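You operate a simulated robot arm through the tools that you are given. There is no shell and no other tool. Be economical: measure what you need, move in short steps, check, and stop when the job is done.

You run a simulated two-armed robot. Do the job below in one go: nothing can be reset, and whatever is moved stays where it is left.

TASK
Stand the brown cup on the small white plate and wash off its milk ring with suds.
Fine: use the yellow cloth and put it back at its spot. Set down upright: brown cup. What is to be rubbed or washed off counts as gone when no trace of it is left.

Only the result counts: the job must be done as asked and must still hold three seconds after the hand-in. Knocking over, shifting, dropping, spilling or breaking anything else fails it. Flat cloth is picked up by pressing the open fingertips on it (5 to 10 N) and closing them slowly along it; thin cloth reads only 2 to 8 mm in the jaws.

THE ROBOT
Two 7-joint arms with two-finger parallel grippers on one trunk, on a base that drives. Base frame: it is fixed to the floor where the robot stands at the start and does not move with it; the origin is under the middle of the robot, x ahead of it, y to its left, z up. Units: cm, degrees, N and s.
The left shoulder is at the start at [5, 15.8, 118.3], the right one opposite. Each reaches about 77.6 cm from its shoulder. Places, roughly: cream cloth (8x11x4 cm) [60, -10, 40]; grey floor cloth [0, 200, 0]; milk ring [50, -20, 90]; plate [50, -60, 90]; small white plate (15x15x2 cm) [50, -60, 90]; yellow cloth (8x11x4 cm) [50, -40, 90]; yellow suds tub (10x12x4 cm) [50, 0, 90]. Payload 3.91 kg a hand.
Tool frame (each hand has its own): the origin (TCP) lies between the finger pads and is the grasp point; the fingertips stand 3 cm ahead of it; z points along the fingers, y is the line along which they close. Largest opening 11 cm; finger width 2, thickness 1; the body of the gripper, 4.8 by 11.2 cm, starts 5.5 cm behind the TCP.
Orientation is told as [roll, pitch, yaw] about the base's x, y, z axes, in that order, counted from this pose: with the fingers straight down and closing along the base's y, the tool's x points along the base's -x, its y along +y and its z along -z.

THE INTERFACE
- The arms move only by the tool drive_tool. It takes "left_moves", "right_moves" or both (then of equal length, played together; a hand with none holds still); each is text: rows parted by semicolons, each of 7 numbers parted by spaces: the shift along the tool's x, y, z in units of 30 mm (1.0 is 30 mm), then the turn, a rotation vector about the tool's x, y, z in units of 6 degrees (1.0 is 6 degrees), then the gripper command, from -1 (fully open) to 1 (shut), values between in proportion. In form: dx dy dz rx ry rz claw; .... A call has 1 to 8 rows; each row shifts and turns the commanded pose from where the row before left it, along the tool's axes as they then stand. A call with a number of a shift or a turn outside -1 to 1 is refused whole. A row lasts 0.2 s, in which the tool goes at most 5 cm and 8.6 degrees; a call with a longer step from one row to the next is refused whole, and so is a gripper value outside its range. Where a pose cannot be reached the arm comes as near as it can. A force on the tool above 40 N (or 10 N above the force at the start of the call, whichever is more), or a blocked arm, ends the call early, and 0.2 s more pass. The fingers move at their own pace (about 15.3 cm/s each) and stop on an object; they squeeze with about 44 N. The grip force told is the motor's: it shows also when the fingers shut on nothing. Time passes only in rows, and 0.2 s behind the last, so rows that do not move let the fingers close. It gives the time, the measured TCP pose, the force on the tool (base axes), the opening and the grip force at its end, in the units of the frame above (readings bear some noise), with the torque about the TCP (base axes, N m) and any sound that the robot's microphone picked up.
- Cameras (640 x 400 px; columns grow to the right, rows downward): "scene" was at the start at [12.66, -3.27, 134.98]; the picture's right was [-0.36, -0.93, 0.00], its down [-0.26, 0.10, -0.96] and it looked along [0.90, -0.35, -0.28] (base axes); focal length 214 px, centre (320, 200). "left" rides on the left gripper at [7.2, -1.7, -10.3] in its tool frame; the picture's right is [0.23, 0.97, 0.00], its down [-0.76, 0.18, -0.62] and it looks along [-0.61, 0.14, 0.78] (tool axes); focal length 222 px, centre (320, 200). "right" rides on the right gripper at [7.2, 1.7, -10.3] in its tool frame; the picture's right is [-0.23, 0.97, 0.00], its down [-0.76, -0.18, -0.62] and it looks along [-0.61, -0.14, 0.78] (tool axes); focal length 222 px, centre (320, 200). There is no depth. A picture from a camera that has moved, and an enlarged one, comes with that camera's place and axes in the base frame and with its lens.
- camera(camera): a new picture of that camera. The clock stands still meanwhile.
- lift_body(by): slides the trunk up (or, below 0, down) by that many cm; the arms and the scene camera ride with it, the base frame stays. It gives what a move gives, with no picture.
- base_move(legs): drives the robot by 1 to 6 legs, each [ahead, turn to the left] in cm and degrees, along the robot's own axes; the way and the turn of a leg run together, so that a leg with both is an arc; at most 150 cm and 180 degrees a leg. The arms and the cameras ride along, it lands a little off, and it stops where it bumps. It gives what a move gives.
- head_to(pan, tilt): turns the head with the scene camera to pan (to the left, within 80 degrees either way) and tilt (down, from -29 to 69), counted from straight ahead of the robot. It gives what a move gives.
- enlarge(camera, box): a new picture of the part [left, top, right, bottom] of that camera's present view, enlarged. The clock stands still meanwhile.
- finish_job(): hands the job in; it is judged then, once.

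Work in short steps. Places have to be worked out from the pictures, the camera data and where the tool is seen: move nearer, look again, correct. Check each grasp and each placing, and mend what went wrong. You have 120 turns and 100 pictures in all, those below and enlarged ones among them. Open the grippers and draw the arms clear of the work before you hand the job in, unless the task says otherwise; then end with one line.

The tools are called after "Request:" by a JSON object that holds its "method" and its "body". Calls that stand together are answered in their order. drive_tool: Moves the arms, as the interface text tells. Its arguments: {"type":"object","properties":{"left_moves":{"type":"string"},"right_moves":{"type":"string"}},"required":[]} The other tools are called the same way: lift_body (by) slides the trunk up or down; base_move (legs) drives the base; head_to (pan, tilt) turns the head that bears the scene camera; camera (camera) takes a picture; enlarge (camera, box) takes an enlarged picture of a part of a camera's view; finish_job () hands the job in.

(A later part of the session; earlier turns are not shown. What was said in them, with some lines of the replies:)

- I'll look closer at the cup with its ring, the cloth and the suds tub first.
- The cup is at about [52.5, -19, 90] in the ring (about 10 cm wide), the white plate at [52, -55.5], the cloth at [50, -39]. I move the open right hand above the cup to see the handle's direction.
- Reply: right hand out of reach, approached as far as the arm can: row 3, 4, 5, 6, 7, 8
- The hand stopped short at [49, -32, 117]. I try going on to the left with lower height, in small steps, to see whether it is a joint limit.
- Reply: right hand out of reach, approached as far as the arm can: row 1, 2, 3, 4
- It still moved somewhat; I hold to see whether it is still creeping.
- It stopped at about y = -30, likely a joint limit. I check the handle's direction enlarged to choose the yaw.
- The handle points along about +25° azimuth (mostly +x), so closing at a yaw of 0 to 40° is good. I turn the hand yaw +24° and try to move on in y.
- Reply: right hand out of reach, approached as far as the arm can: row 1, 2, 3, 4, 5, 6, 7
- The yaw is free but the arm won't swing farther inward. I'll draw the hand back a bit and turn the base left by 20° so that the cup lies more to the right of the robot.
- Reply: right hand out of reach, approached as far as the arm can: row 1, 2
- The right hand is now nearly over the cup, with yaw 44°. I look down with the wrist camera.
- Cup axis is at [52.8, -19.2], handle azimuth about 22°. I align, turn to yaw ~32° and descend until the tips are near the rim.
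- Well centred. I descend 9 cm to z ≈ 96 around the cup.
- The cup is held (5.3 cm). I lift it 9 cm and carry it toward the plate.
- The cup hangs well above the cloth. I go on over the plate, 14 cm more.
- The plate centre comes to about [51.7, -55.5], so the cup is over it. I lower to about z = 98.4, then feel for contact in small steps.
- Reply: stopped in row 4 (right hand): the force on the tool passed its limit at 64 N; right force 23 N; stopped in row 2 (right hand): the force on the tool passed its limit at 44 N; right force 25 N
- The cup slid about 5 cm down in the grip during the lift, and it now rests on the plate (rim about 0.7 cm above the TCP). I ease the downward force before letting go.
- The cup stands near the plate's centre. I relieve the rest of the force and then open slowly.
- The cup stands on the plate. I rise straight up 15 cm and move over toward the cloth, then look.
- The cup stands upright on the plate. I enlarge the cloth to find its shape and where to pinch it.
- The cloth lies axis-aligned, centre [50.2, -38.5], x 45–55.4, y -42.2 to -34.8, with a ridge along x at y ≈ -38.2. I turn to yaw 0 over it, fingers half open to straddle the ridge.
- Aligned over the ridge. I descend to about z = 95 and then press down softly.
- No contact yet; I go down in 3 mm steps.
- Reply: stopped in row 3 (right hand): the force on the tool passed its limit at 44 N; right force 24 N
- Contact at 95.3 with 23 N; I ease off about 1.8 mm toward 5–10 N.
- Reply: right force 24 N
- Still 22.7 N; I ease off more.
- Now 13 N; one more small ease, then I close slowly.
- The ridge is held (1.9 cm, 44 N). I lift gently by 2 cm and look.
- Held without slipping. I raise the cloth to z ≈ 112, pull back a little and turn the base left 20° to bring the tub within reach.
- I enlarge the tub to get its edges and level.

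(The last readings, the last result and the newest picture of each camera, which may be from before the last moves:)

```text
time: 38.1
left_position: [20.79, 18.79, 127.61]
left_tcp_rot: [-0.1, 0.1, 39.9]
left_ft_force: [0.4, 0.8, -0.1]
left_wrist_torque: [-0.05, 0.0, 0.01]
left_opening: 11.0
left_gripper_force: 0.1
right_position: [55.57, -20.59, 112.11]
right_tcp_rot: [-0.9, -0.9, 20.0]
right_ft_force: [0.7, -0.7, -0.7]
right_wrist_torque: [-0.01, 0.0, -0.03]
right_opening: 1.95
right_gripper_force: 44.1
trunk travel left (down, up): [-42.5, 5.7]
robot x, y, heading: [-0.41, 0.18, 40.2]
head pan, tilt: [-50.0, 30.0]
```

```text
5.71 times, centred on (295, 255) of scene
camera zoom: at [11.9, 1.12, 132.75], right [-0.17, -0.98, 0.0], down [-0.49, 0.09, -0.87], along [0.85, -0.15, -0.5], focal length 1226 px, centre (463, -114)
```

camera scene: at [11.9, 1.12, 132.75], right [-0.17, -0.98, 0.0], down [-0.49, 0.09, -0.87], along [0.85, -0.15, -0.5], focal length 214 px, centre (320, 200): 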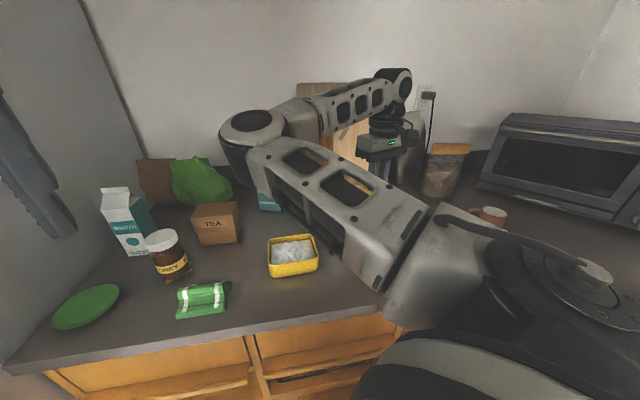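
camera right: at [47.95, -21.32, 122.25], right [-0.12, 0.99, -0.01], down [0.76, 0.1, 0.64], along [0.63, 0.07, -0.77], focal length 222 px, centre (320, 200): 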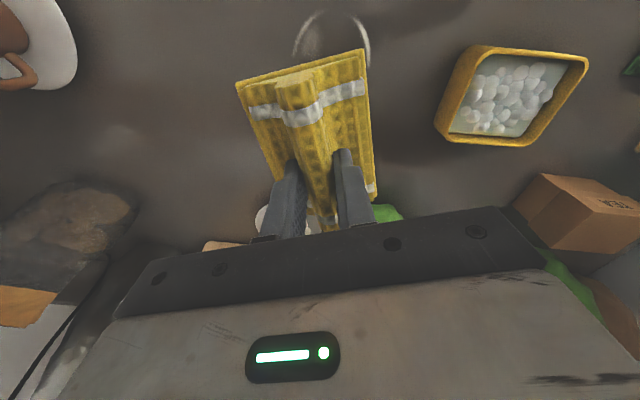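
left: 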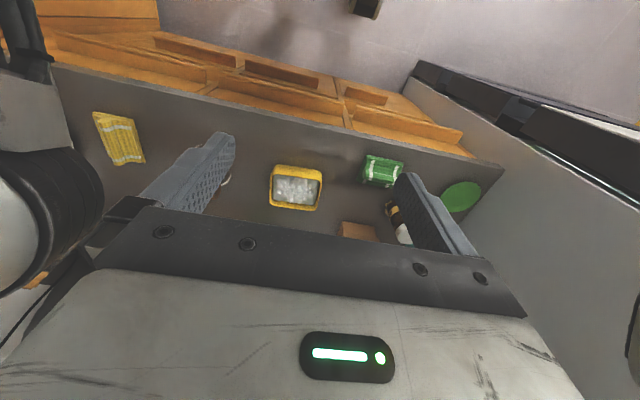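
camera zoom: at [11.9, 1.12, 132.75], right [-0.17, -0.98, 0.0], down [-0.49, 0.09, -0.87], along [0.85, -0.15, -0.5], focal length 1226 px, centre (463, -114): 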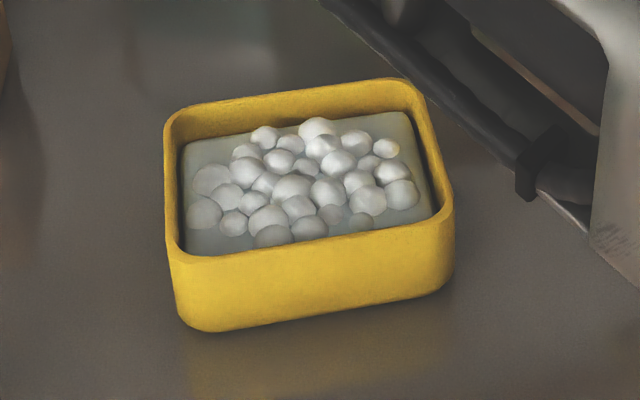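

The tub's centre is about [53.7, 1.3], its 12 cm side along y, rim at z ≈ 94. I carry the cloth over it, holding height.

Request:
{"method": "drive_tool", "body": {"right_moves": "-0.15 0.5 0 0 0 0 1;-0.25 0.93 0 0 0 0 1;-0.25 0.93 0 0 0 0 1;-0.25 0.93 0 0 0 0 1;-0.25 0.93 0 0 0 0 1;-0.25 0.93 0 0 0 0 1;-0.25 0.93 0 0 0 0 1;-0.25 0.93 0 0 0 0 1"}}

Request:
{"method": "camera", "body": {"camera": "right"}}

```text
time: 40.0
left_position: [20.63, 18.87, 127.7]
left_tcp_rot: [-0.1, 0.0, 40.0]
left_ft_force: [-0.7, 0.0, -0.4]
left_wrist_torque: [-0.01, 0.05, 0.0]
left_opening: 11.02
left_gripper_force: 0.0
right_position: [56.26, -0.33, 111.95]
right_tcp_rot: [-0.9, -0.8, 20.0]
right_ft_force: [0.3, -0.3, 0.0]
right_wrist_torque: [-0.01, 0.04, -0.03]
right_opening: 1.9
right_gripper_force: 43.9
right hand out of reach, approached as far as the arm can: row 7, 8
trunk travel left (down, up): [-42.5, 5.7]
robot x, y, heading: [-0.24, 0.05, 40.2]
head pan, tilt: [-50.0, 30.0]
```

```text
69 pictures are left
camera right: at [48.68, -0.96, 122.02], right [-0.12, 0.99, -0.01], down [0.76, 0.1, 0.64], along [0.63, 0.07, -0.77], focal length 222 px, centre (320, 200)
```

right: 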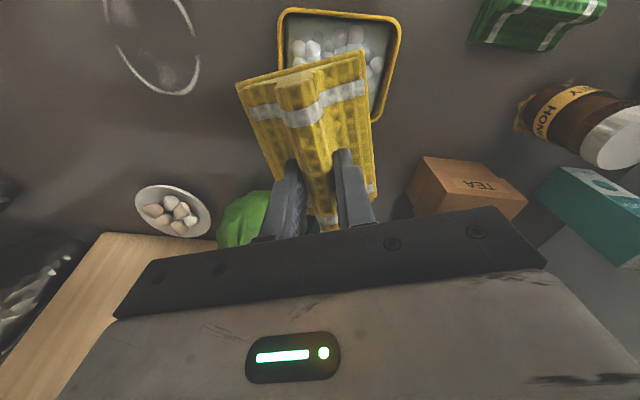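

Tub confirmed at centre [53.4, 1.2]. I shift to [53.8, 1], lower to about 106, and tilt the hand 30° so the cloth's near edge points down into the tub.

Request:
{"method": "drive_tool", "body": {"right_moves": "0.32 0.35 1 0 0 1 1;0.32 0.35 1 0 0 1 1;0 0 0 0 -1 0 1;0 0 0 0 -1 0 1;0 0 0 0 -1 0 1;0 0 0 0 -1 0 1;0 0 0 0 -1 0 1;0 0 0 0 0 0 1"}}

Request:
{"method": "camera", "body": {"camera": "right"}}

Request:
{"method": "camera", "body": {"camera": "scene"}}

```text
time: 41.8
left_position: [20.73, 18.69, 127.71]
left_tcp_rot: [-0.1, 0.0, 40.1]
left_ft_force: [-0.3, 0.9, -0.6]
left_wrist_torque: [0.01, -0.01, 0.02]
left_opening: 11.04
left_gripper_force: 0.2
right_position: [56.23, -0.43, 105.93]
right_tcp_rot: [-1.1, -31.4, 8.1]
right_ft_force: [0.2, -0.8, -0.8]
right_wrist_torque: [-0.02, -0.01, 0.0]
right_opening: 1.9
right_gripper_force: 44.4
right hand out of reach, approached as far as the arm can: row 1, 2
trunk travel left (down, up): [-42.5, 5.7]
robot x, y, heading: [0.21, 0.04, 40.2]
head pan, tilt: [-50.0, 30.0]
```

```text
68 pictures are left
camera right: at [44.61, -0.12, 110.89], right [0.06, 0.99, 0.1], down [0.34, -0.12, 0.93], along [0.94, -0.02, -0.35], focal length 222 px, centre (320, 200)
```

right: 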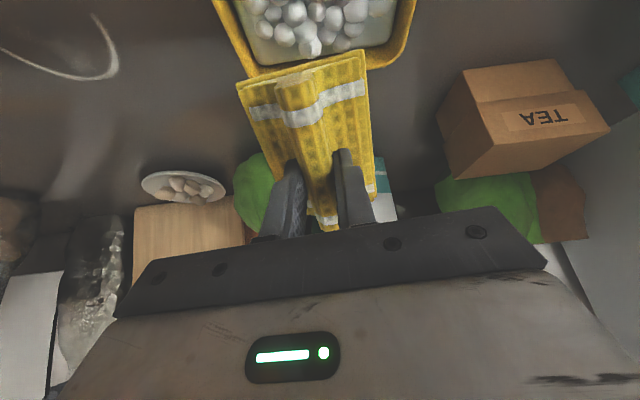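

```text
67 pictures are left
camera scene: at [11.92, 1.09, 132.74], right [-0.17, -0.98, 0.0], down [-0.49, 0.09, -0.87], along [0.85, -0.15, -0.5], focal length 214 px, centre (320, 200)
```

scene: 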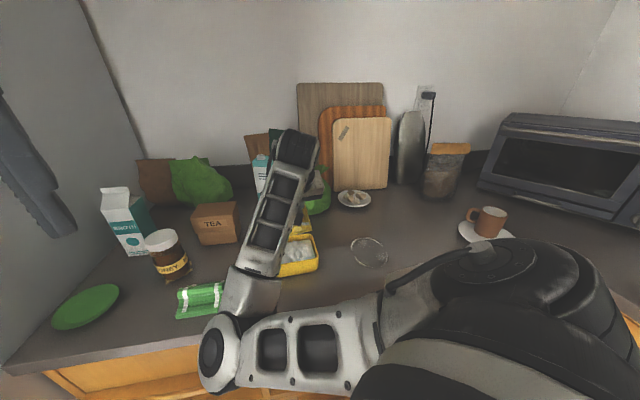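

The hand stayed at [56.2, -0.4]; I move it by about (-2, +1.5, -3) cm to check reach there.

Request:
{"method": "drive_tool", "body": {"right_moves": "0.35 0.2 0.18 0 0 0 1;0.35 0.2 0.18 0 0 0 1;0.34 0.2 0.18 0 0 0 1;0 0 0 0 0 0 1"}}

Request:
{"method": "camera", "body": {"camera": "right"}}

```text
time: 42.8
left_position: [20.59, 18.8, 127.7]
left_tcp_rot: [0.0, 0.1, 39.9]
left_ft_force: [0.4, 0.0, 0.6]
left_wrist_torque: [-0.01, -0.01, -0.03]
left_opening: 11.01
left_gripper_force: 0.0
right_position: [54.23, 1.04, 102.78]
right_tcp_rot: [-1.2, -31.2, 8.4]
right_ft_force: [0.2, 0.5, -0.2]
right_wrist_torque: [0.01, 0.03, 0.0]
right_opening: 1.9
right_gripper_force: 43.6
trunk travel left (down, up): [-42.5, 5.7]
robot x, y, heading: [0.04, 0.27, 39.9]
head pan, tilt: [-50.0, 30.0]
```

```text
66 pictures are left
camera right: at [42.51, 1.35, 107.73], right [0.06, 0.99, 0.1], down [0.35, -0.11, 0.93], along [0.94, -0.02, -0.35], focal length 222 px, centre (320, 200)
```

right: 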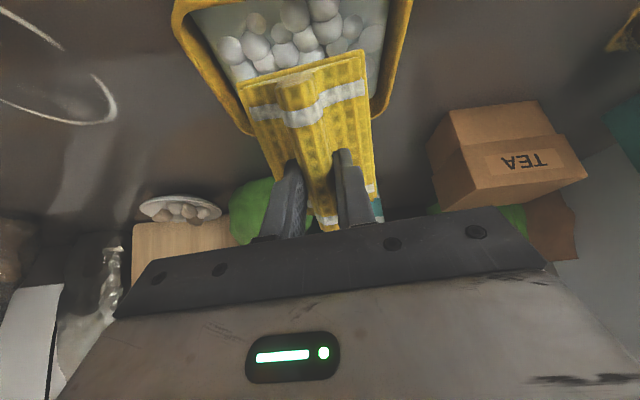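

The near edge sits over the suds, clear of the rims. I lower 3.2 cm in small steps.

Request:
{"method": "drive_tool", "body": {"right_moves": "0.14 0 0.23 0 0 0 1;0.14 0 0.23 0 0 0 1;0.14 0 0.23 0 0 0 1;0.14 0 0.23 0 0 0 1;0 0 0 0 0 0 1"}}

Request:
{"method": "camera", "body": {"camera": "right"}}

Request:
{"method": "camera", "body": {"camera": "scene"}}

```text
time: 43.5
left_position: [20.52, 18.76, 127.79]
left_tcp_rot: [-0.1, 0.1, 40.0]
left_ft_force: [0.5, 0.5, 0.0]
left_wrist_torque: [0.02, 0.0, 0.04]
left_opening: 10.97
left_gripper_force: 0.1
right_position: [54.08, 1.27, 101.42]
right_tcp_rot: [-0.8, -32.9, 8.3]
right_ft_force: [-5.2, -3.1, 17.9]
right_wrist_torque: [0.32, 0.81, 0.24]
right_opening: 1.88
right_gripper_force: 44.2
trunk travel left (down, up): [-42.5, 5.7]
robot x, y, heading: [0.06, 0.02, 39.9]
head pan, tilt: [-50.0, 30.0]
stopped in row 3 (right hand): the force on the tool passed its limit at 47 N (the readings are from after the stop); the commanded pose is now the measured one
```

```text
65 pictures are left
camera right: at [42.35, 1.45, 106.18], right [0.06, 0.99, 0.11], down [0.32, -0.12, 0.94], along [0.95, -0.02, -0.33], focal length 222 px, centre (320, 200)
```

right: 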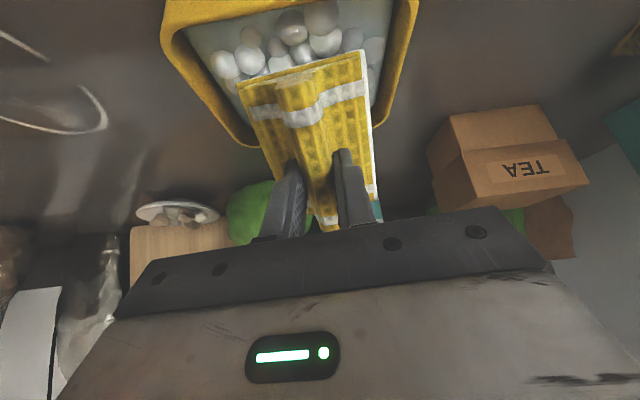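

```text
64 pictures are left
camera scene: at [11.75, 1.05, 132.77], right [-0.18, -0.98, 0.0], down [-0.49, 0.09, -0.87], along [0.85, -0.15, -0.5], focal length 214 px, centre (320, 200)
```

scene: 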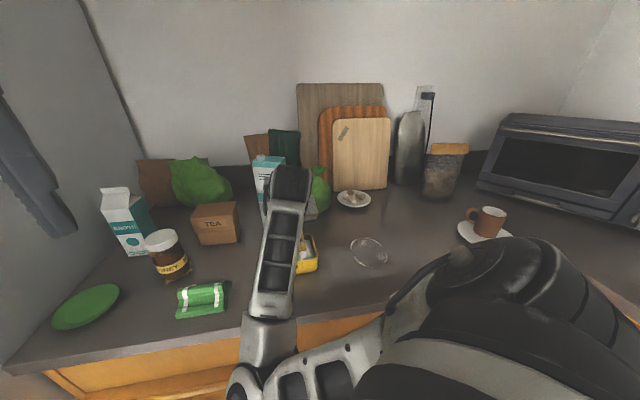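

Contact came with the near edge at suds level, and a white sudsy border now shows along the cloth's side. I lift up and look closer.

Request:
{"method": "drive_tool", "body": {"right_moves": "-0.1 0 -0.17 0 0 0 1;-0.2 0 -0.35 0 0 0 1;-0.3 0 -0.5 0 0 0 1;-0.4 0 -0.7 0 0 0 1;-0.4 0 -0.7 0 0 0 1;0 0 0 0 0 0 1"}}

Request:
{"method": "enlarge", "body": {"camera": "right", "box": [180, 0, 440, 240]}}

```text
time: 44.9
left_position: [20.73, 18.81, 127.72]
left_tcp_rot: [-0.1, 0.0, 40.0]
left_ft_force: [0.0, 0.8, -0.5]
left_wrist_torque: [0.02, 0.01, 0.02]
left_opening: 11.0
left_gripper_force: 0.1
right_position: [54.47, 0.99, 109.38]
right_tcp_rot: [-1.0, -32.6, 8.1]
right_ft_force: [-0.1, -1.0, -0.9]
right_wrist_torque: [-0.02, 0.03, 0.01]
right_opening: 1.89
right_gripper_force: 44.2
right hand out of reach, approached as far as the arm can: row 5
trunk travel left (down, up): [-42.5, 5.7]
robot x, y, heading: [0.05, -0.06, 39.8]
head pan, tilt: [-50.0, 30.0]
```

```text
1.67 times, centred on (310, 120) of right
camera zoom: at [42.75, 1.32, 114.12], right [0.06, 0.99, 0.11], down [0.33, -0.12, 0.94], along [0.94, -0.02, -0.33], focal length 370 px, centre (337, 333)
```

zoom: 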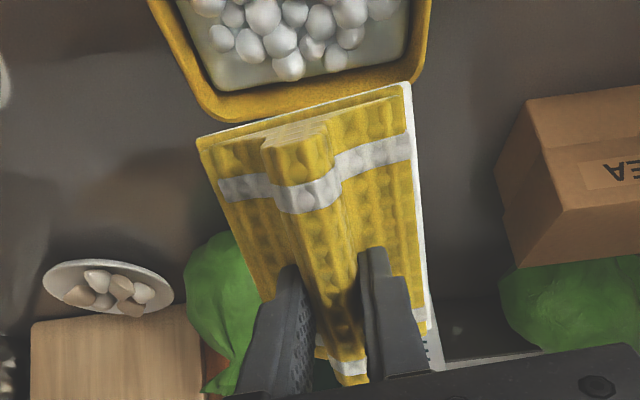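

The underside is covered with white suds. I level the hand again and turn the base back right 20°, which carries the cloth over to the ring.

Request:
{"method": "drive_tool", "body": {"right_moves": "0 0 0 0 1 0 1;0 0 0 0 1 0 1;0 0 0 0 1 0 1;0 0 0 0 1 0 1;0 0 0 0 1 0 1;0 0 0 0 0.3 0 1;0 0 0 0 0 0 1"}}

Request:
{"method": "base_move", "body": {"legs": [[0, -20]]}}

Request:
{"method": "camera", "body": {"camera": "right"}}

Request:
{"method": "camera", "body": {"camera": "scene"}}

```text
time: 46.5
left_position: [20.71, 18.66, 127.76]
left_tcp_rot: [0.0, 0.0, 40.1]
left_ft_force: [0.6, 1.4, -0.1]
left_wrist_torque: [-0.01, -0.02, 0.0]
left_opening: 11.03
left_gripper_force: 0.0
right_position: [56.99, 0.54, 108.73]
right_tcp_rot: [-0.8, -0.6, 7.8]
right_ft_force: [-0.6, -0.4, -0.7]
right_wrist_torque: [0.02, 0.0, 0.0]
right_opening: 1.9
right_gripper_force: 44.3
right hand out of reach, approached as far as the arm can: row 1, 2, 3
trunk travel left (down, up): [-42.5, 5.7]
robot x, y, heading: [0.01, -0.16, 39.9]
head pan, tilt: [-50.0, 30.0]
```

```text
time: 48.0
left_position: [25.9, 10.58, 127.75]
left_tcp_rot: [0.0, 0.0, 20.0]
left_ft_force: [-0.1, -0.3, 0.1]
left_wrist_torque: [0.01, -0.02, -0.02]
left_opening: 10.99
left_gripper_force: 0.1
right_position: [53.77, -19.09, 108.74]
right_tcp_rot: [-0.8, -0.7, -12.2]
right_ft_force: [-1.4, -0.4, -0.7]
right_wrist_torque: [0.03, -0.01, -0.04]
right_opening: 1.91
right_gripper_force: 43.7
trunk travel left (down, up): [-42.5, 5.7]
robot x, y, heading: [0.2, 0.22, 20.0]
head pan, tilt: [-50.0, 30.0]
```

```text
62 pictures are left
camera right: at [46.96, -15.7, 118.91], right [0.43, 0.9, -0.01], down [0.7, -0.33, 0.63], along [0.57, -0.28, -0.77], focal length 222 px, centre (320, 200)
```

right: 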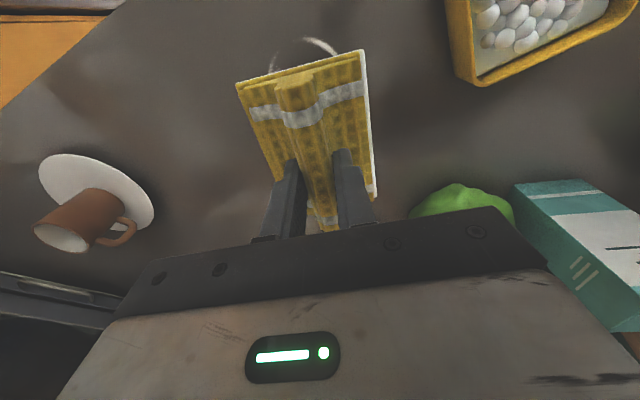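

```text
61 pictures are left
camera scene: at [11.54, -3.15, 132.74], right [-0.5, -0.86, 0.0], down [-0.43, 0.25, -0.87], along [0.75, -0.43, -0.5], focal length 214 px, centre (320, 200)
```

scene: 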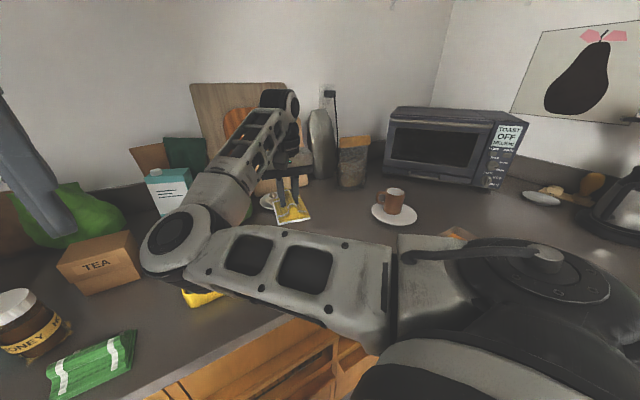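

The hand is over the ring (centre ≈ [53, -19.9]). I turn to yaw 0, centre and lower to near contact.

Request:
{"method": "drive_tool", "body": {"right_moves": "0 0 0.3 0 0 -1 1;0 0 0.6 0 0 -1 1;0.1 -0.27 0.8 0 0 0 1;0 0 0.8 0 0 0 1;0 0 0.8 0 0 0 1;0 0 0.6 0 0 0 1;0 0 0.2 0 0 0 1;0 0 0 0 0 0 1"}}

Request:
{"method": "camera", "body": {"camera": "right"}}

```text
time: 49.8
left_position: [25.9, 10.55, 127.56]
left_tcp_rot: [0.1, -0.1, 19.9]
left_ft_force: [0.3, 0.3, 1.2]
left_wrist_torque: [-0.02, 0.01, 0.0]
left_opening: 10.97
left_gripper_force: 0.1
right_position: [53.4, -20.08, 96.4]
right_tcp_rot: [-0.8, -0.4, -0.2]
right_ft_force: [0.4, -0.1, -0.9]
right_wrist_torque: [-0.01, -0.02, 0.01]
right_opening: 1.91
right_gripper_force: 43.7
trunk travel left (down, up): [-42.5, 5.7]
robot x, y, heading: [-0.12, -0.36, 20.0]
head pan, tilt: [-50.0, 30.0]
```

```text
60 pictures are left
camera right: at [46.18, -18.12, 106.59], right [0.23, 0.97, -0.01], down [0.76, -0.17, 0.63], along [0.61, -0.16, -0.78], focal length 222 px, centre (320, 200)
```

right: 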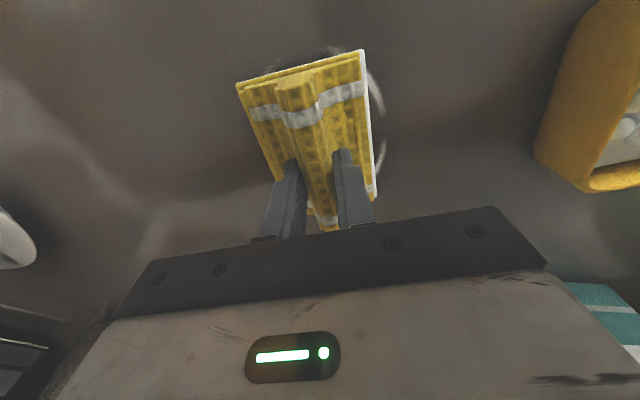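

About 1 cm above contact. I press down in small steps.

Request:
{"method": "drive_tool", "body": {"right_moves": "0 0 0.12 0 0 0 1;0 0 0.1 0 0 0 1;0 0 0.06 0 0 0 1;0 0 0.04 0 0 0 1;0 0 0 0 0 0 1"}}

```text
time: 51.0
left_position: [25.8, 10.5, 127.7]
left_tcp_rot: [0.0, 0.0, 19.8]
left_ft_force: [-0.1, -0.5, -0.8]
left_wrist_torque: [0.0, 0.03, -0.01]
left_opening: 10.98
left_gripper_force: 0.1
right_position: [53.41, -20.14, 95.49]
right_tcp_rot: [-1.0, -0.5, -0.2]
right_ft_force: [-0.2, -0.9, 2.5]
right_wrist_torque: [0.06, -0.1, -0.03]
right_opening: 1.95
right_gripper_force: 44.0
trunk travel left (down, up): [-42.5, 5.7]
robot x, y, heading: [0.18, 0.23, 20.1]
head pan, tilt: [-50.0, 30.0]
```

Light contact (2.5 N). I press slightly more and start rubbing along y.

Request:
{"method": "drive_tool", "body": {"right_moves": "0 0 0.04 0 0 0 1;0 0.4 0 0 0 0 1;0 0.5 0 0 0 0 1;0 -0.5 0 0 0 0 1;0 -0.5 0 0 0 0 1;0 -0.5 0 0 0 0 1;0 -0.4 0 0 0 0 1;0 0 0 0 0 0 1"}}

```text
time: 52.8
left_position: [25.83, 10.59, 127.7]
left_tcp_rot: [-0.1, 0.0, 19.9]
left_ft_force: [-0.6, -0.3, 0.4]
left_wrist_torque: [-0.04, 0.0, 0.01]
left_opening: 11.0
left_gripper_force: 0.0
right_position: [53.46, -23.24, 95.42]
right_tcp_rot: [-0.9, -0.4, -0.2]
right_ft_force: [-1.4, 2.9, 5.9]
right_wrist_torque: [0.4, -0.29, 0.15]
right_opening: 1.91
right_gripper_force: 44.2
trunk travel left (down, up): [-42.5, 5.7]
robot x, y, heading: [-0.0, 0.11, 19.7]
head pan, tilt: [-50.0, 30.0]
```

Rubbing works at about 6 N. I go on with strokes along x at several y values.

Request:
{"method": "drive_tool", "body": {"right_moves": "0.6 0 0 0 0 0 1;0.6 0 0 0 0 0 1;-0.6 0.1 0 0 0 0 1;-0.6 0.1 0 0 0 0 1;-0.6 0.1 0 0 0 0 1;-0.5 0.1 0 0 0 0 1;0.6 0.3 0 0 0 0 1;0.6 0.3 0 0 0 0 1"}}

Request:
{"method": "drive_tool", "body": {"right_moves": "0.6 0.1 0 0 0 0 1;0.6 0.1 0 0 0 0 1;-0.6 0.3 0 0 0 0 1;-0.6 0.3 0 0 0 0 1;-0.6 0.1 0 0 0 0 1;-0.6 0.1 0 0 0 0 1;0.6 0 0 0 0 0 1;0.6 0 0 0 0 0 1"}}

```text
time: 54.6
left_position: [25.8, 10.54, 127.74]
left_tcp_rot: [0.0, 0.1, 19.8]
left_ft_force: [0.8, 0.3, -0.4]
left_wrist_torque: [-0.01, 0.01, 0.01]
left_opening: 11.0
left_gripper_force: 0.1
right_position: [53.25, -20.1, 95.38]
right_tcp_rot: [-0.9, -0.5, -0.3]
right_ft_force: [1.3, -1.3, 3.6]
right_wrist_torque: [0.06, -0.23, -0.11]
right_opening: 1.93
right_gripper_force: 44.2
trunk travel left (down, up): [-42.5, 5.7]
robot x, y, heading: [0.02, 0.09, 20.0]
head pan, tilt: [-50.0, 30.0]
```

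```text
time: 56.4
left_position: [25.7, 10.55, 127.79]
left_tcp_rot: [-0.1, -0.1, 19.9]
left_ft_force: [0.2, -1.1, -0.1]
left_wrist_torque: [0.0, 0.01, -0.02]
left_opening: 10.99
left_gripper_force: 0.1
right_position: [53.54, -17.32, 95.37]
right_tcp_rot: [-1.0, -0.6, -0.2]
right_ft_force: [6.4, 0.1, 15.7]
right_wrist_torque: [0.58, -0.42, -0.19]
right_opening: 1.9
right_gripper_force: 44.0
right hand out of reach, approached as far as the arm can: row 2
trunk travel left (down, up): [-42.5, 5.7]
robot x, y, heading: [0.48, -0.12, 19.7]
head pan, tilt: [-50.0, 30.0]
```

I lift, shift aside toward the cloth's own spot and look at the counter.

Request:
{"method": "drive_tool", "body": {"right_moves": "0 0 -0.4 0 0 0 1;0 0 -0.7 0 0 0 1;0 0 -0.8 0 0 0 1;0 0 -0.8 0 0 0 1;0 -0.8 -0.8 0 0 0 1;0 -0.9 0 0 0 0 1;0 -0.9 0 0 0 0 1;0 -0.9 0 0 0 0 1"}}

Request:
{"method": "camera", "body": {"camera": "right"}}

Request:
{"method": "camera", "body": {"camera": "scene"}}

```text
time: 58.2
left_position: [25.94, 10.42, 127.7]
left_tcp_rot: [0.0, -0.1, 19.9]
left_ft_force: [0.4, 0.2, -0.3]
left_wrist_torque: [0.02, 0.02, -0.04]
left_opening: 11.0
left_gripper_force: 0.1
right_position: [53.94, -28.07, 105.75]
right_tcp_rot: [-0.9, -0.4, -0.1]
right_ft_force: [-0.2, 0.5, -0.2]
right_wrist_torque: [-0.01, -0.03, 0.0]
right_opening: 1.92
right_gripper_force: 43.7
right hand out of reach, approached as far as the arm can: row 4
trunk travel left (down, up): [-42.5, 5.7]
robot x, y, heading: [0.19, 0.18, 19.8]
head pan, tilt: [-50.0, 30.0]
```

```text
59 pictures are left
camera right: at [46.64, -26.2, 115.98], right [0.23, 0.97, -0.01], down [0.76, -0.17, 0.63], along [0.61, -0.15, -0.78], focal length 222 px, centre (320, 200)
```

right: 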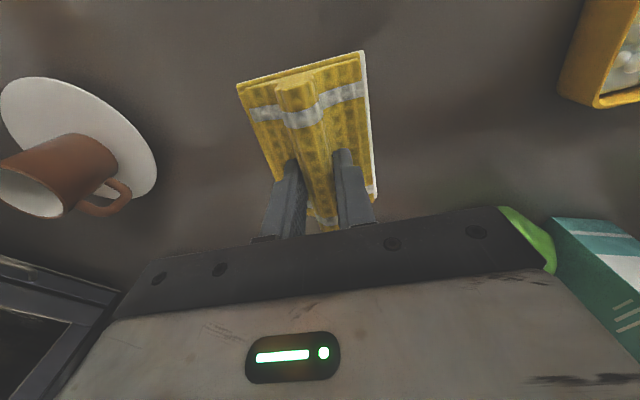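

```text
58 pictures are left
camera scene: at [11.53, -3.15, 132.74], right [-0.5, -0.86, 0.0], down [-0.43, 0.25, -0.87], along [0.75, -0.43, -0.5], focal length 214 px, centre (320, 200)
```

scene: 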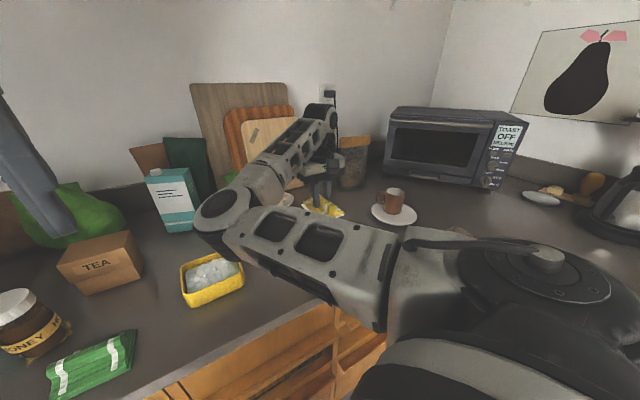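

The ring area is partly hidden; I move on to above the cloth's spot and enlarge the area there.

Request:
{"method": "drive_tool", "body": {"right_moves": "0.2 -0.8 -0.5 0 0 0 1;0.2 -0.8 -0.5 0 0 0 1;0.2 -0.8 0 0 0 0 1;0.2 -0.8 0 0 0 0 1;0.2 -0.3 0 0 0 0 1;0 0 0 0 0 0 1"}}

Request:
{"method": "enlarge", "body": {"camera": "right", "box": [320, 0, 640, 200]}}

Request:
{"method": "enlarge", "body": {"camera": "scene", "box": [240, 190, 400, 290]}}

```text
time: 59.6
left_position: [25.98, 10.6, 127.68]
left_tcp_rot: [0.0, -0.1, 19.9]
left_ft_force: [-0.5, -1.4, 0.0]
left_wrist_torque: [-0.02, 0.01, 0.03]
left_opening: 11.02
left_gripper_force: 0.1
right_position: [50.76, -38.64, 108.92]
right_tcp_rot: [-0.8, -0.4, -0.1]
right_ft_force: [-0.6, -0.3, 0.0]
right_wrist_torque: [-0.05, -0.01, -0.02]
right_opening: 1.92
right_gripper_force: 43.9
trunk travel left (down, up): [-42.5, 5.7]
robot x, y, heading: [-0.17, 0.46, 19.8]
head pan, tilt: [-50.0, 30.0]
```

```text
2.00 times, centred on (480, 100) of right
camera zoom: at [43.53, -36.62, 119.11], right [0.23, 0.97, -0.01], down [0.76, -0.17, 0.63], along [0.61, -0.16, -0.78], focal length 444 px, centre (0, 400)
```

zoom: 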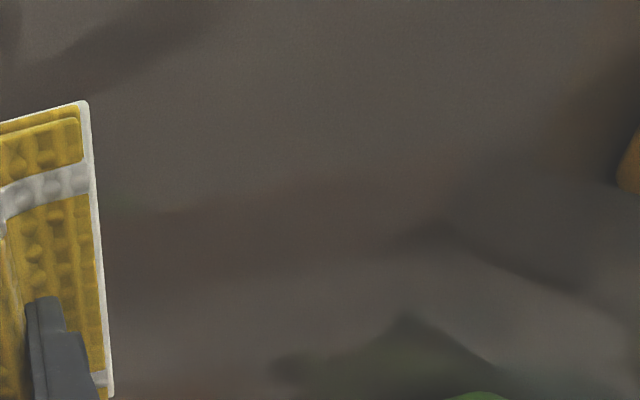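

```text
4.00 times, centred on (320, 240) of scene
camera zoom: at [11.53, -3.11, 132.74], right [-0.5, -0.86, 0.0], down [-0.43, 0.25, -0.87], along [0.75, -0.43, -0.5], focal length 858 px, centre (320, 40)
```

zoom: 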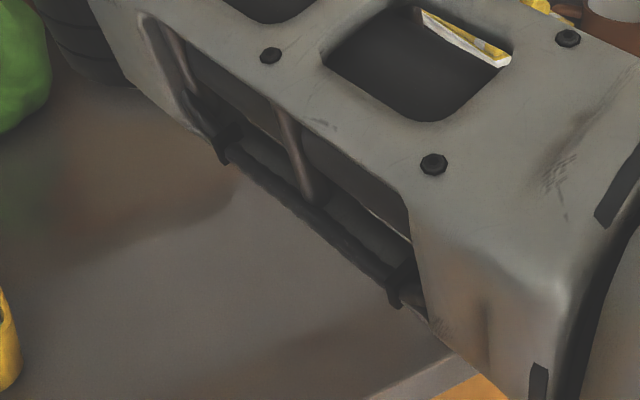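

No trace of the ring remains. The hand is at [50.76, -38.64] — right over the cloth's original spot — so I lower it to just above contact.

Request:
{"method": "drive_tool", "body": {"right_moves": "0 0.04 0.6 0 0 0 1;0 0 0.9 0 0 0 1;0 0 0.9 0 0 0 1;0 0 0.9 0 0 0 1;0 0 0.8 0 0 0 1;0 0 0.2 0 0 0 1;0 0 0 0 0 0 1"}}

Request:
{"method": "drive_tool", "body": {"right_moves": "0 0 0.05 0 0 0 1;0 0 0.04 0 0 0 1;0 0 0 0 0 0 1"}}

```text
time: 61.2
left_position: [25.86, 10.49, 127.74]
left_tcp_rot: [-0.1, 0.0, 20.0]
left_ft_force: [0.1, 0.7, 0.0]
left_wrist_torque: [-0.01, -0.03, 0.0]
left_opening: 11.05
left_gripper_force: 0.1
right_position: [50.95, -38.66, 95.86]
right_tcp_rot: [-0.8, -0.4, -0.3]
right_ft_force: [-0.9, -0.3, -0.1]
right_wrist_torque: [-0.02, 0.04, 0.01]
right_opening: 1.89
right_gripper_force: 44.0
trunk travel left (down, up): [-42.5, 5.7]
robot x, y, heading: [0.13, 0.17, 19.7]
head pan, tilt: [-50.0, 30.0]
```

```text
time: 62.0
left_position: [25.97, 10.45, 127.74]
left_tcp_rot: [0.0, 0.1, 19.9]
left_ft_force: [-0.8, -0.8, -0.4]
left_wrist_torque: [0.03, -0.04, -0.01]
left_opening: 11.01
left_gripper_force: 0.1
right_position: [50.96, -38.61, 95.65]
right_tcp_rot: [-0.9, -0.4, -0.2]
right_ft_force: [-0.9, 0.1, -0.6]
right_wrist_torque: [-0.02, -0.01, -0.01]
right_opening: 1.91
right_gripper_force: 43.7
trunk travel left (down, up): [-42.5, 5.7]
robot x, y, heading: [-0.06, -0.07, 20.0]
head pan, tilt: [-50.0, 30.0]
```

Just above contact; I go 2 mm more and open partly, then wide and rise.

Request:
{"method": "drive_tool", "body": {"right_moves": "0.05 0.03 0.04 0 0 0 1;0 0 0.03 0 0 0 1;0 0 0 0 0 0 1"}}

Request:
{"method": "drive_tool", "body": {"right_moves": "0 0 0 0 0 0 0.5;0 0 0 0 0 0 0.2;0 0 0 0 0 0 0;0 0 0 0 0 0 0"}}

Request:
{"method": "drive_tool", "body": {"right_moves": "0 0 -0.2 0 0 0 0;0 0 -0.5 0 0 0 0;0 0 -0.8 0 0 0 0;0 0 -0.9 0 0 0 0;0 0 -0.9 0 0 0 0;0 0 -0.9 0 0 0 0;0 0 -0.9 0 0 0 -1;0 0 0 0 0 0 -1"}}

Request:
{"method": "camera", "body": {"camera": "right"}}

```text
time: 62.8
left_position: [25.81, 10.62, 127.64]
left_tcp_rot: [0.0, 0.0, 19.9]
left_ft_force: [-0.2, -0.3, -0.4]
left_wrist_torque: [0.01, 0.01, -0.01]
left_opening: 10.98
left_gripper_force: 0.1
right_position: [50.77, -38.59, 95.52]
right_tcp_rot: [-0.8, -0.4, -0.2]
right_ft_force: [-0.4, 0.2, 0.2]
right_wrist_torque: [0.05, 0.02, 0.01]
right_opening: 1.94
right_gripper_force: 43.9
trunk travel left (down, up): [-42.5, 5.7]
robot x, y, heading: [0.22, 0.15, 19.9]
head pan, tilt: [-50.0, 30.0]
```

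```text
time: 63.8
left_position: [25.89, 10.44, 127.7]
left_tcp_rot: [0.0, 0.0, 20.0]
left_ft_force: [-0.6, 0.5, 0.4]
left_wrist_torque: [0.0, 0.0, 0.0]
left_opening: 10.97
left_gripper_force: 0.1
right_position: [50.75, -38.6, 95.5]
right_tcp_rot: [-1.0, -0.4, -0.2]
right_ft_force: [0.0, -0.3, 0.3]
right_wrist_torque: [0.02, 0.0, -0.02]
right_opening: 5.5
right_gripper_force: 0.0
trunk travel left (down, up): [-42.5, 5.7]
robot x, y, heading: [0.16, 0.2, 20.0]
head pan, tilt: [-50.0, 30.0]
```

```text
time: 65.6
left_position: [25.82, 10.51, 127.76]
left_tcp_rot: [0.0, 0.0, 20.1]
left_ft_force: [0.3, 0.4, -0.4]
left_wrist_torque: [0.0, 0.0, 0.02]
left_opening: 11.0
left_gripper_force: 0.2
right_position: [50.82, -38.3, 110.81]
right_tcp_rot: [-0.9, -0.4, -0.2]
right_ft_force: [0.1, -0.6, 0.8]
right_wrist_torque: [0.04, 0.0, -0.03]
right_opening: 11.01
right_gripper_force: 0.0
trunk travel left (down, up): [-42.5, 5.7]
robot x, y, heading: [-0.27, 0.1, 20.0]
head pan, tilt: [-50.0, 30.0]
```

```text
55 pictures are left
camera right: at [43.44, -36.39, 121.09], right [0.23, 0.97, -0.01], down [0.76, -0.17, 0.63], along [0.61, -0.16, -0.78], focal length 222 px, centre (320, 200)
```

right: 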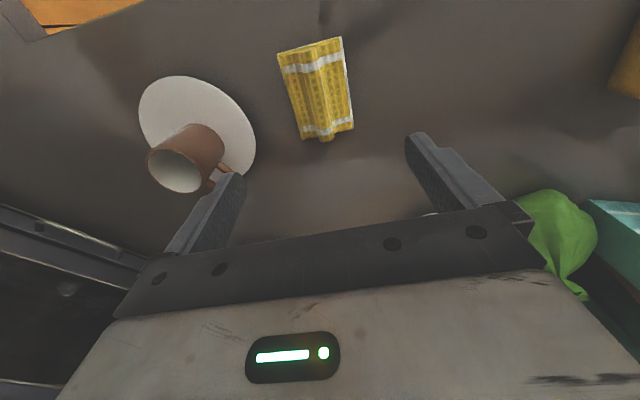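

The cloth lies back at its spot. I draw the right arm back and up, then check the ring area from the scene camera.

Request:
{"method": "drive_tool", "body": {"right_moves": "0.5 -0.2 -0.5 0 0 0 -1;0.7 -0.4 -0.5 0 0 0 -1;0.7 -0.5 -0.5 0 0 0 -1;0.7 -0.5 -0.5 0 0 0 -1;0.7 -0.5 -0.5 0 0 0 -1;0.7 -0.5 -0.5 0 0 0 -1;0 0 0 0 0 0 -1"}}

Request:
{"method": "base_move", "body": {"legs": [[0, -20]]}}

Request:
{"method": "head_to", "body": {"pan": -25, "tilt": 35}}

Request:
{"method": "camera", "body": {"camera": "scene"}}

Request:
{"method": "camera", "body": {"camera": "right"}}

```text
time: 67.2
left_position: [25.85, 10.57, 127.73]
left_tcp_rot: [-0.1, -0.1, 20.0]
left_ft_force: [0.0, -0.2, -1.4]
left_wrist_torque: [0.0, -0.03, -0.01]
left_opening: 11.01
left_gripper_force: 0.1
right_position: [38.53, -45.99, 119.77]
right_tcp_rot: [-0.9, -0.4, -0.2]
right_ft_force: [0.0, -0.1, -0.5]
right_wrist_torque: [0.01, -0.02, 0.03]
right_opening: 10.97
right_gripper_force: 0.1
trunk travel left (down, up): [-42.5, 5.7]
robot x, y, heading: [0.09, -0.12, 19.8]
head pan, tilt: [-50.0, 30.0]
```

```text
time: 68.7
left_position: [27.88, 1.1, 127.68]
left_tcp_rot: [0.0, 0.0, 0.0]
left_ft_force: [-0.3, -0.2, 0.0]
left_wrist_torque: [0.01, 0.02, 0.0]
left_opening: 11.01
left_gripper_force: 0.0
right_position: [20.56, -56.47, 119.82]
right_tcp_rot: [-0.8, -0.4, -20.3]
right_ft_force: [-0.5, -0.8, 0.2]
right_wrist_torque: [0.04, 0.01, 0.0]
right_opening: 11.01
right_gripper_force: 0.0
trunk travel left (down, up): [-42.5, 5.7]
robot x, y, heading: [0.01, -0.19, -0.2]
head pan, tilt: [-50.0, 30.0]
```

```text
time: 69.6
left_position: [28.07, 1.15, 127.74]
left_tcp_rot: [0.0, 0.1, 0.2]
left_ft_force: [25.7, 24.5, -6.8]
left_wrist_torque: [-2.81, 2.26, -2.03]
left_opening: 11.0
left_gripper_force: 0.1
right_position: [20.53, -56.5, 119.91]
right_tcp_rot: [-0.9, -0.5, -20.2]
right_ft_force: [-0.5, -0.1, -0.4]
right_wrist_torque: [0.01, -0.02, -0.01]
right_opening: 11.0
right_gripper_force: 0.1
trunk travel left (down, up): [-42.5, 5.7]
robot x, y, heading: [-0.02, -0.13, 0.0]
head pan, tilt: [-25.0, 35.0]
```

```text
54 pictures are left
camera scene: at [11.71, -4.22, 132.16], right [-0.48, -0.88, 0.0], down [-0.49, 0.27, -0.83], along [0.73, -0.4, -0.56], focal length 214 px, centre (320, 200)
```

scene: 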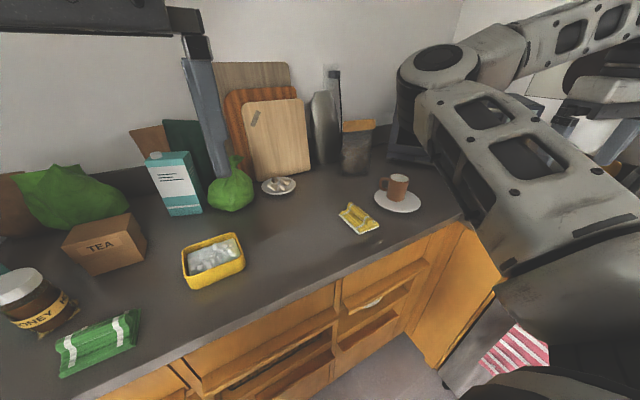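

```text
53 pictures are left
camera right: at [14.33, -52.09, 130.05], right [0.55, 0.84, -0.01], down [0.65, -0.42, 0.63], along [0.52, -0.36, -0.78], focal length 222 px, centre (320, 200)
```

right: 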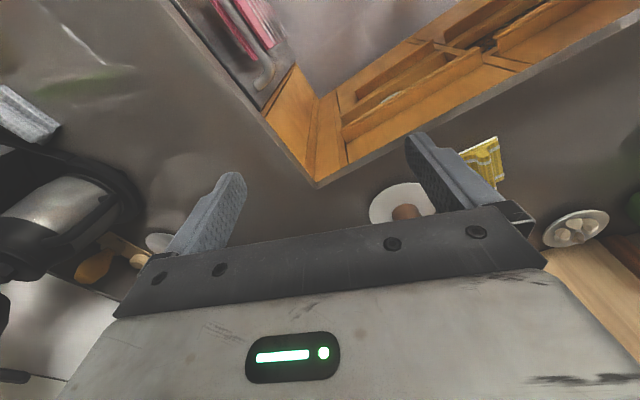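

The counter looks clean. The left hand showed an odd force, perhaps the head or arm touching; I check by enlarging the ring area and re-reading the arms with a hold.

Request:
{"method": "enlarge", "body": {"camera": "scene", "box": [230, 160, 430, 285]}}

Request:
{"method": "drive_tool", "body": {"left_moves": "0 0 0 0 0 0 -1;0 0 0 0 0 0 -1", "right_moves": "0 0 0 0 0 0 -1;0 0 0 0 0 0 -1"}}

Request:
{"method": "camera", "body": {"camera": "left"}}

```text
3.20 times, centred on (330, 222) of scene
camera zoom: at [11.71, -4.22, 132.16], right [-0.48, -0.88, 0.0], down [-0.49, 0.27, -0.83], along [0.73, -0.4, -0.56], focal length 686 px, centre (288, 128)
```

zoom: 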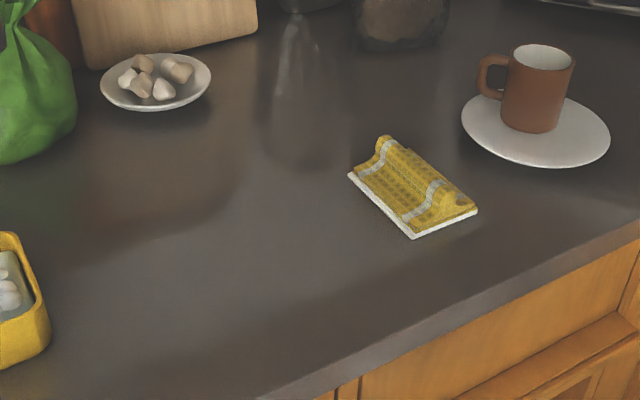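

```text
time: 70.2
left_position: [28.07, 1.07, 127.73]
left_tcp_rot: [-0.1, 0.1, 0.2]
left_ft_force: [39.4, 24.7, -4.0]
left_wrist_torque: [-2.73, 4.07, -1.75]
left_opening: 10.99
left_gripper_force: 0.1
right_position: [20.43, -56.45, 119.83]
right_tcp_rot: [-0.9, -0.3, -20.2]
right_ft_force: [-0.1, 0.7, -0.2]
right_wrist_torque: [0.0, -0.03, 0.01]
right_opening: 11.01
right_gripper_force: 0.1
trunk travel left (down, up): [-42.5, 5.7]
robot x, y, heading: [-0.01, -0.57, -0.1]
head pan, tilt: [-25.0, 35.0]
```

```text
51 pictures are left
camera left: at [20.85, -0.54, 138.01], right [-0.23, 0.97, 0.0], down [0.76, 0.18, 0.62], along [0.61, 0.14, -0.78], focal length 222 px, centre (320, 200)
```

left: 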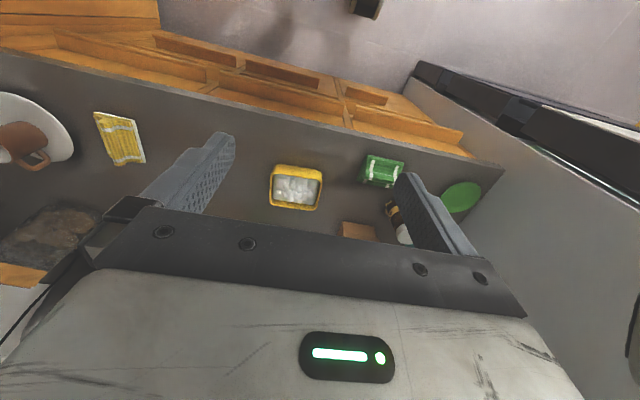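

All is right: the ring is gone, the cloth is in its old place (same pixels in the left view as at the start) and the cup stands on the plate. The head is pressing the left wrist, so I tilt it back.

Request:
{"method": "head_to", "body": {"pan": -21, "tilt": 16}}

Request:
{"method": "drive_tool", "body": {"left_moves": "0 0 0 0 0 0 -1;0 0 0 0 0 0 -1"}}

```text
time: 71.0
left_position: [27.78, 0.96, 127.71]
left_tcp_rot: [0.0, 0.0, -0.1]
left_ft_force: [0.0, 1.1, 0.8]
left_wrist_torque: [-0.01, 0.01, -0.02]
left_opening: 11.03
left_gripper_force: 0.1
right_position: [20.55, -56.61, 119.83]
right_tcp_rot: [-1.0, -0.4, -20.2]
right_ft_force: [-0.2, -0.1, -0.8]
right_wrist_torque: [-0.01, -0.02, -0.01]
right_opening: 10.98
right_gripper_force: 0.0
trunk travel left (down, up): [-42.5, 5.7]
robot x, y, heading: [-0.04, 0.1, -0.1]
head pan, tilt: [-21.0, 16.0]
```

```text
time: 71.6
left_position: [28.04, 1.03, 127.67]
left_tcp_rot: [0.0, -0.2, -0.1]
left_ft_force: [-0.5, 0.4, 0.4]
left_wrist_torque: [-0.03, 0.0, -0.04]
left_opening: 10.99
left_gripper_force: 0.0
right_position: [20.48, -56.43, 119.75]
right_tcp_rot: [-0.9, -0.3, -20.2]
right_ft_force: [0.8, 0.1, 0.6]
right_wrist_torque: [0.01, 0.03, -0.03]
right_opening: 10.97
right_gripper_force: 0.1
trunk travel left (down, up): [-42.5, 5.7]
robot x, y, heading: [0.03, 0.01, -0.0]
head pan, tilt: [-21.0, 16.0]
```

The force is gone, both grippers are open and clear of the work. I hand the job in.

Request:
{"method": "finish_job", "body": {}}

```text
The job is handed in.
```

The brown cup stands upright on the small white plate, no trace of the milk ring shows in the last pictures after washing it with suds, and the yellow cloth is back at its spot with suds still on its underside.
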